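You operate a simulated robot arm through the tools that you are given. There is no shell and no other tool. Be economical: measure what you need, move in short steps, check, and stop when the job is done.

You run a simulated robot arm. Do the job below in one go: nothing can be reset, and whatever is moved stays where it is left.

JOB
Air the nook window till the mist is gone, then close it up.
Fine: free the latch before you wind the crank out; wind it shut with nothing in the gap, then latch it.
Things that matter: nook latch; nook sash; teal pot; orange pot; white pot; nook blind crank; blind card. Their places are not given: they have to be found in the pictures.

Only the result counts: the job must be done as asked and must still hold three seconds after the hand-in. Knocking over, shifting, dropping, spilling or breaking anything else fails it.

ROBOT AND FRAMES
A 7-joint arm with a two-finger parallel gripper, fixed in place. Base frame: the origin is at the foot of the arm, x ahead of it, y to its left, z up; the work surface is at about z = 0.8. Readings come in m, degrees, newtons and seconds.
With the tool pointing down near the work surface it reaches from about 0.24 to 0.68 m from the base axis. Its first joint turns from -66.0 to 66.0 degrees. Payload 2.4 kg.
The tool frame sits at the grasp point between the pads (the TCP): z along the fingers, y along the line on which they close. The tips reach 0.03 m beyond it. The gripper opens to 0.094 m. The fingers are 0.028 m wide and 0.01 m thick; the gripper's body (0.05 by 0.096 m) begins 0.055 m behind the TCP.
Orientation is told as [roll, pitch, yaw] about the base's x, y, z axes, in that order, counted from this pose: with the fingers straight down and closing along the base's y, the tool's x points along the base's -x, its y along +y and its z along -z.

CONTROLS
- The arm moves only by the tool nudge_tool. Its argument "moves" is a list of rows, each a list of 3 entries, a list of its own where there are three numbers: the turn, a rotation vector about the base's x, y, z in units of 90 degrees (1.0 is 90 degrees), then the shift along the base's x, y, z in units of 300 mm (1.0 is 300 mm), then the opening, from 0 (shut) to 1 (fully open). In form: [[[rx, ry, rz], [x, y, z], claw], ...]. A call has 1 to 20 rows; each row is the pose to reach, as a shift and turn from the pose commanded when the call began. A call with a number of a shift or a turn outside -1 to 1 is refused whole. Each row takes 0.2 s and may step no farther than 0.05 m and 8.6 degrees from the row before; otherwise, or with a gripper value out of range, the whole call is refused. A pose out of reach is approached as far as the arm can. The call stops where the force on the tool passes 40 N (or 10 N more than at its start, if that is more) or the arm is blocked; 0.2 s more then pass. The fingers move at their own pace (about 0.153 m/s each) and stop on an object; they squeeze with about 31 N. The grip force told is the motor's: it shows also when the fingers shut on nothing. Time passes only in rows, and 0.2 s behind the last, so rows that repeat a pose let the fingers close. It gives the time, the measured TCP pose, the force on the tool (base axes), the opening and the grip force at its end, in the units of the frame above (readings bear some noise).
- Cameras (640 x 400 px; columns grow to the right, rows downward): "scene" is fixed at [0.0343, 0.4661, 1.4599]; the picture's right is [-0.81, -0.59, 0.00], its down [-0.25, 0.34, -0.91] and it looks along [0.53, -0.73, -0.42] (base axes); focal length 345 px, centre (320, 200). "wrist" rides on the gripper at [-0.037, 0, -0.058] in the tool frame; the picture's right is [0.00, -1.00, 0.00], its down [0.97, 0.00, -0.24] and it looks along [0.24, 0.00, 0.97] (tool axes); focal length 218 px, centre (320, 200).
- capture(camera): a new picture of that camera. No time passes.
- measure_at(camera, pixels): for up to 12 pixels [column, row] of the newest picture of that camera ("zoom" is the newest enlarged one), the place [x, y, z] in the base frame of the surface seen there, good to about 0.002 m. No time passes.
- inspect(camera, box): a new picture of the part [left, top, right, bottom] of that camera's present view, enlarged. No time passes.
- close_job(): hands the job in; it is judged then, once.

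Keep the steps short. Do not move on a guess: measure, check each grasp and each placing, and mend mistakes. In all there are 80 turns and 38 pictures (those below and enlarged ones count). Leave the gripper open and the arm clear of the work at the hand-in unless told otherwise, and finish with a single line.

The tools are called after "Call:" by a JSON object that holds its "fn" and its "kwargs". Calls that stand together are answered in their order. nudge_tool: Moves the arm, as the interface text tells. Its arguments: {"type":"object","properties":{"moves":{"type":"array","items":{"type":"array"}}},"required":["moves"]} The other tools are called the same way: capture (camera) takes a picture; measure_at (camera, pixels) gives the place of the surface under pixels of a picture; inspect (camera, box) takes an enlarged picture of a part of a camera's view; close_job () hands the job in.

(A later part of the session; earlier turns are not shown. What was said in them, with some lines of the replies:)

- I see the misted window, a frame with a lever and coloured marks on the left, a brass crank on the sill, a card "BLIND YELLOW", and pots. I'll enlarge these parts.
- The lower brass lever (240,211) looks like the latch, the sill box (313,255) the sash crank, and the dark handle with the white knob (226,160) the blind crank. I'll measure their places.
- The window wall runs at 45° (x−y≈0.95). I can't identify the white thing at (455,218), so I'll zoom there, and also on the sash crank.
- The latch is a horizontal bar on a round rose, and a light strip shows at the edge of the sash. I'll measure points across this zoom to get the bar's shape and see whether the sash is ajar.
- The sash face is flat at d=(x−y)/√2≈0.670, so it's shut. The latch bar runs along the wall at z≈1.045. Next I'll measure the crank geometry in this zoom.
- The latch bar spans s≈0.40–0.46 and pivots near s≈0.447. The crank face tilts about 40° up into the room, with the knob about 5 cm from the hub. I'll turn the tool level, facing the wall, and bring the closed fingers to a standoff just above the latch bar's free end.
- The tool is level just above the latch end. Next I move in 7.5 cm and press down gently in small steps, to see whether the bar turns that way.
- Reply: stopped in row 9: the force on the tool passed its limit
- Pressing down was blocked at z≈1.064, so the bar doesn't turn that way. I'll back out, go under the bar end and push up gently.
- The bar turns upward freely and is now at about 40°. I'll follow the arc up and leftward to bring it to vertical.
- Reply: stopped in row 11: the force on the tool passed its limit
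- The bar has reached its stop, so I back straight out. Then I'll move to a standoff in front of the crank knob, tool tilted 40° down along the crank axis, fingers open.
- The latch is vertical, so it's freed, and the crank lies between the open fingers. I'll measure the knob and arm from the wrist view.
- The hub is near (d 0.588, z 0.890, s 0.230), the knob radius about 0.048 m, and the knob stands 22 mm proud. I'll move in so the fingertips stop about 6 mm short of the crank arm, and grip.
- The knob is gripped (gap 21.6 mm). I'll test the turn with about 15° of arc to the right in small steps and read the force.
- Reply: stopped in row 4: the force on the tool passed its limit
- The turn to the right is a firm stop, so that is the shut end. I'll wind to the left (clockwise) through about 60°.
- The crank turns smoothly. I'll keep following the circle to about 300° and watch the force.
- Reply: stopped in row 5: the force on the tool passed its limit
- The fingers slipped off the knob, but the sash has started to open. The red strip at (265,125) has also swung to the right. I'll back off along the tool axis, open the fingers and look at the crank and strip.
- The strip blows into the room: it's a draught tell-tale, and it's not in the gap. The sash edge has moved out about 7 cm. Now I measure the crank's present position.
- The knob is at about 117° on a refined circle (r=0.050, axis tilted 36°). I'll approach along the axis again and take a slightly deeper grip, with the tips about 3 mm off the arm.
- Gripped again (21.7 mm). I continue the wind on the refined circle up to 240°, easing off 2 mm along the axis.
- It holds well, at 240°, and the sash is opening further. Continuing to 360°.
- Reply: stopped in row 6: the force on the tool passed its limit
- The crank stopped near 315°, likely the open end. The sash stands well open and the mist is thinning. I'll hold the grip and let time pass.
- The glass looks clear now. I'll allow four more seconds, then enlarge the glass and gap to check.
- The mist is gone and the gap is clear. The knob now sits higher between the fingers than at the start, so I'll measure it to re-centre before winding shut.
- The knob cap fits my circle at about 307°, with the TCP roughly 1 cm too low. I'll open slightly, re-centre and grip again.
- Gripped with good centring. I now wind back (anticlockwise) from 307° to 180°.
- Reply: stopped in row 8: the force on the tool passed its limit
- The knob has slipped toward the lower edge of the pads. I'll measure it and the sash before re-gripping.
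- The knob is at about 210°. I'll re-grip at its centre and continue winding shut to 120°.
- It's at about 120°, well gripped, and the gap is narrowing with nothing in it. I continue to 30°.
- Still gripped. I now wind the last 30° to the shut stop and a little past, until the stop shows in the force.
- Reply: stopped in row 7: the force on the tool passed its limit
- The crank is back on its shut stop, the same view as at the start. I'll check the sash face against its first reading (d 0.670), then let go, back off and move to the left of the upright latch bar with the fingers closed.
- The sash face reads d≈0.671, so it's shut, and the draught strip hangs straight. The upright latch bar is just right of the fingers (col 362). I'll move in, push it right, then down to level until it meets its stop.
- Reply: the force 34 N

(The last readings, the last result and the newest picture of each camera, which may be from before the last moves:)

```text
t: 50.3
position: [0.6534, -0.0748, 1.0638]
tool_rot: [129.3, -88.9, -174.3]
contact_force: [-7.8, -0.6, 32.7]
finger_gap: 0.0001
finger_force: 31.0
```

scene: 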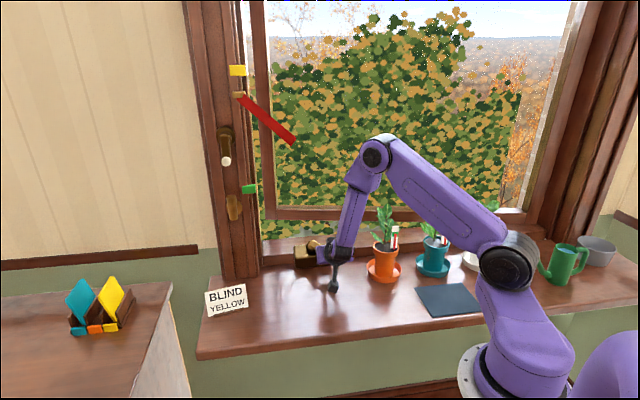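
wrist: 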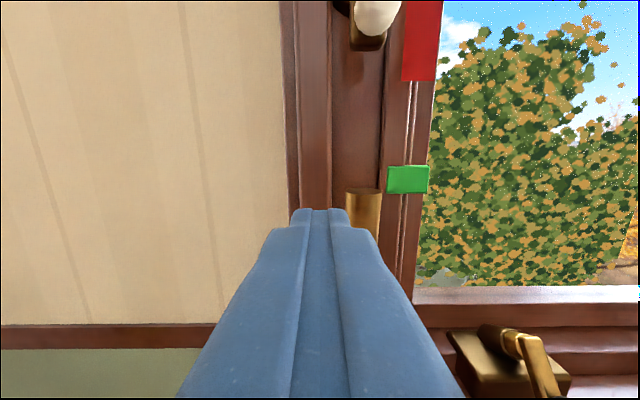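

It stopped at z≈1.064 with 33 N upward, the same latched stop I felt at the start. I'll lift a touch, back straight out, open the gripper and move clear.

Call:
{"fn": "nudge_tool", "kwargs": {"moves": [[[0, 0, 0], [0, 0, 0.03], 0], [[0, 0, 0], [-0.09, 0.09, 0.03], 0], [[0, 0, 0], [-0.18, 0.18, 0.03], 0], [[0, 0, 0], [-0.27, 0.27, 0.05], 0], [[0, 0, 0], [-0.38, 0.22, 0.13], 0.3], [[0, 0, 0], [-0.49, 0.16, 0.21], 0.6], [[0, 0, 0], [-0.6, 0.09, 0.29], 1], [[0, 0, 0], [-0.71, 0.02, 0.37], 1], [[0, 0, 0], [-0.82, -0.06, 0.45], 1], [[0, 0, 0], [-0.82, -0.06, 0.45], 1]]}}

Call:
{"fn": "capture", "kwargs": {"camera": "scene"}}

Call:
{"fn": "inspect", "kwargs": {"camera": "scene", "box": [190, 50, 350, 280]}}

```text
t: 52.5
position: [0.4085, -0.0924, 1.1927]
tool_rot: [87.2, -89.4, -132.1]
contact_force: [0.5, 0.8, 0.9]
finger_gap: 0.0942
finger_force: 0.1
```

```text
4 pictures are left
```

scene: 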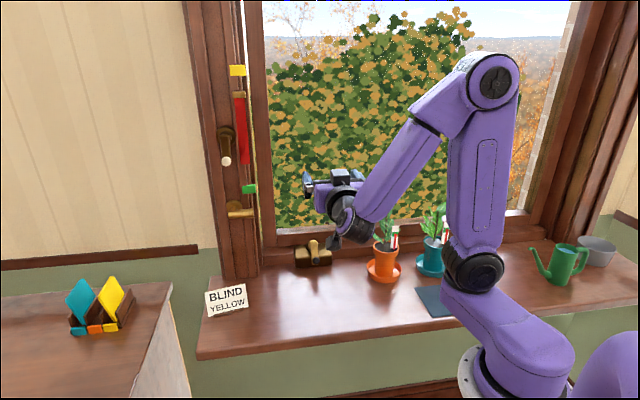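

```text
1.74 times, centred on (270, 165) of scene
```

zoom: 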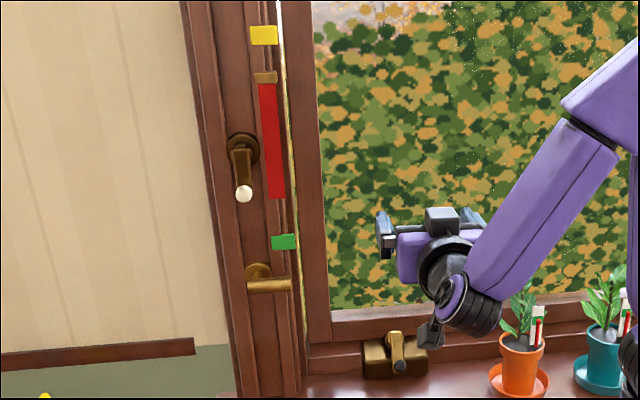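

The glass is clear, the sash shut, the latch bar level as at the start, the pots and card undisturbed, and the gripper open and clear. The job didn't ask for the blind, so I left it. Handing in.

Call:
{"fn": "close_job", "kwargs": {}}

```text
The job is handed in.
```

The nook window was aired until the mist cleared, then wound shut with nothing in the gap and latched; the blind, card and pots were left as they were.
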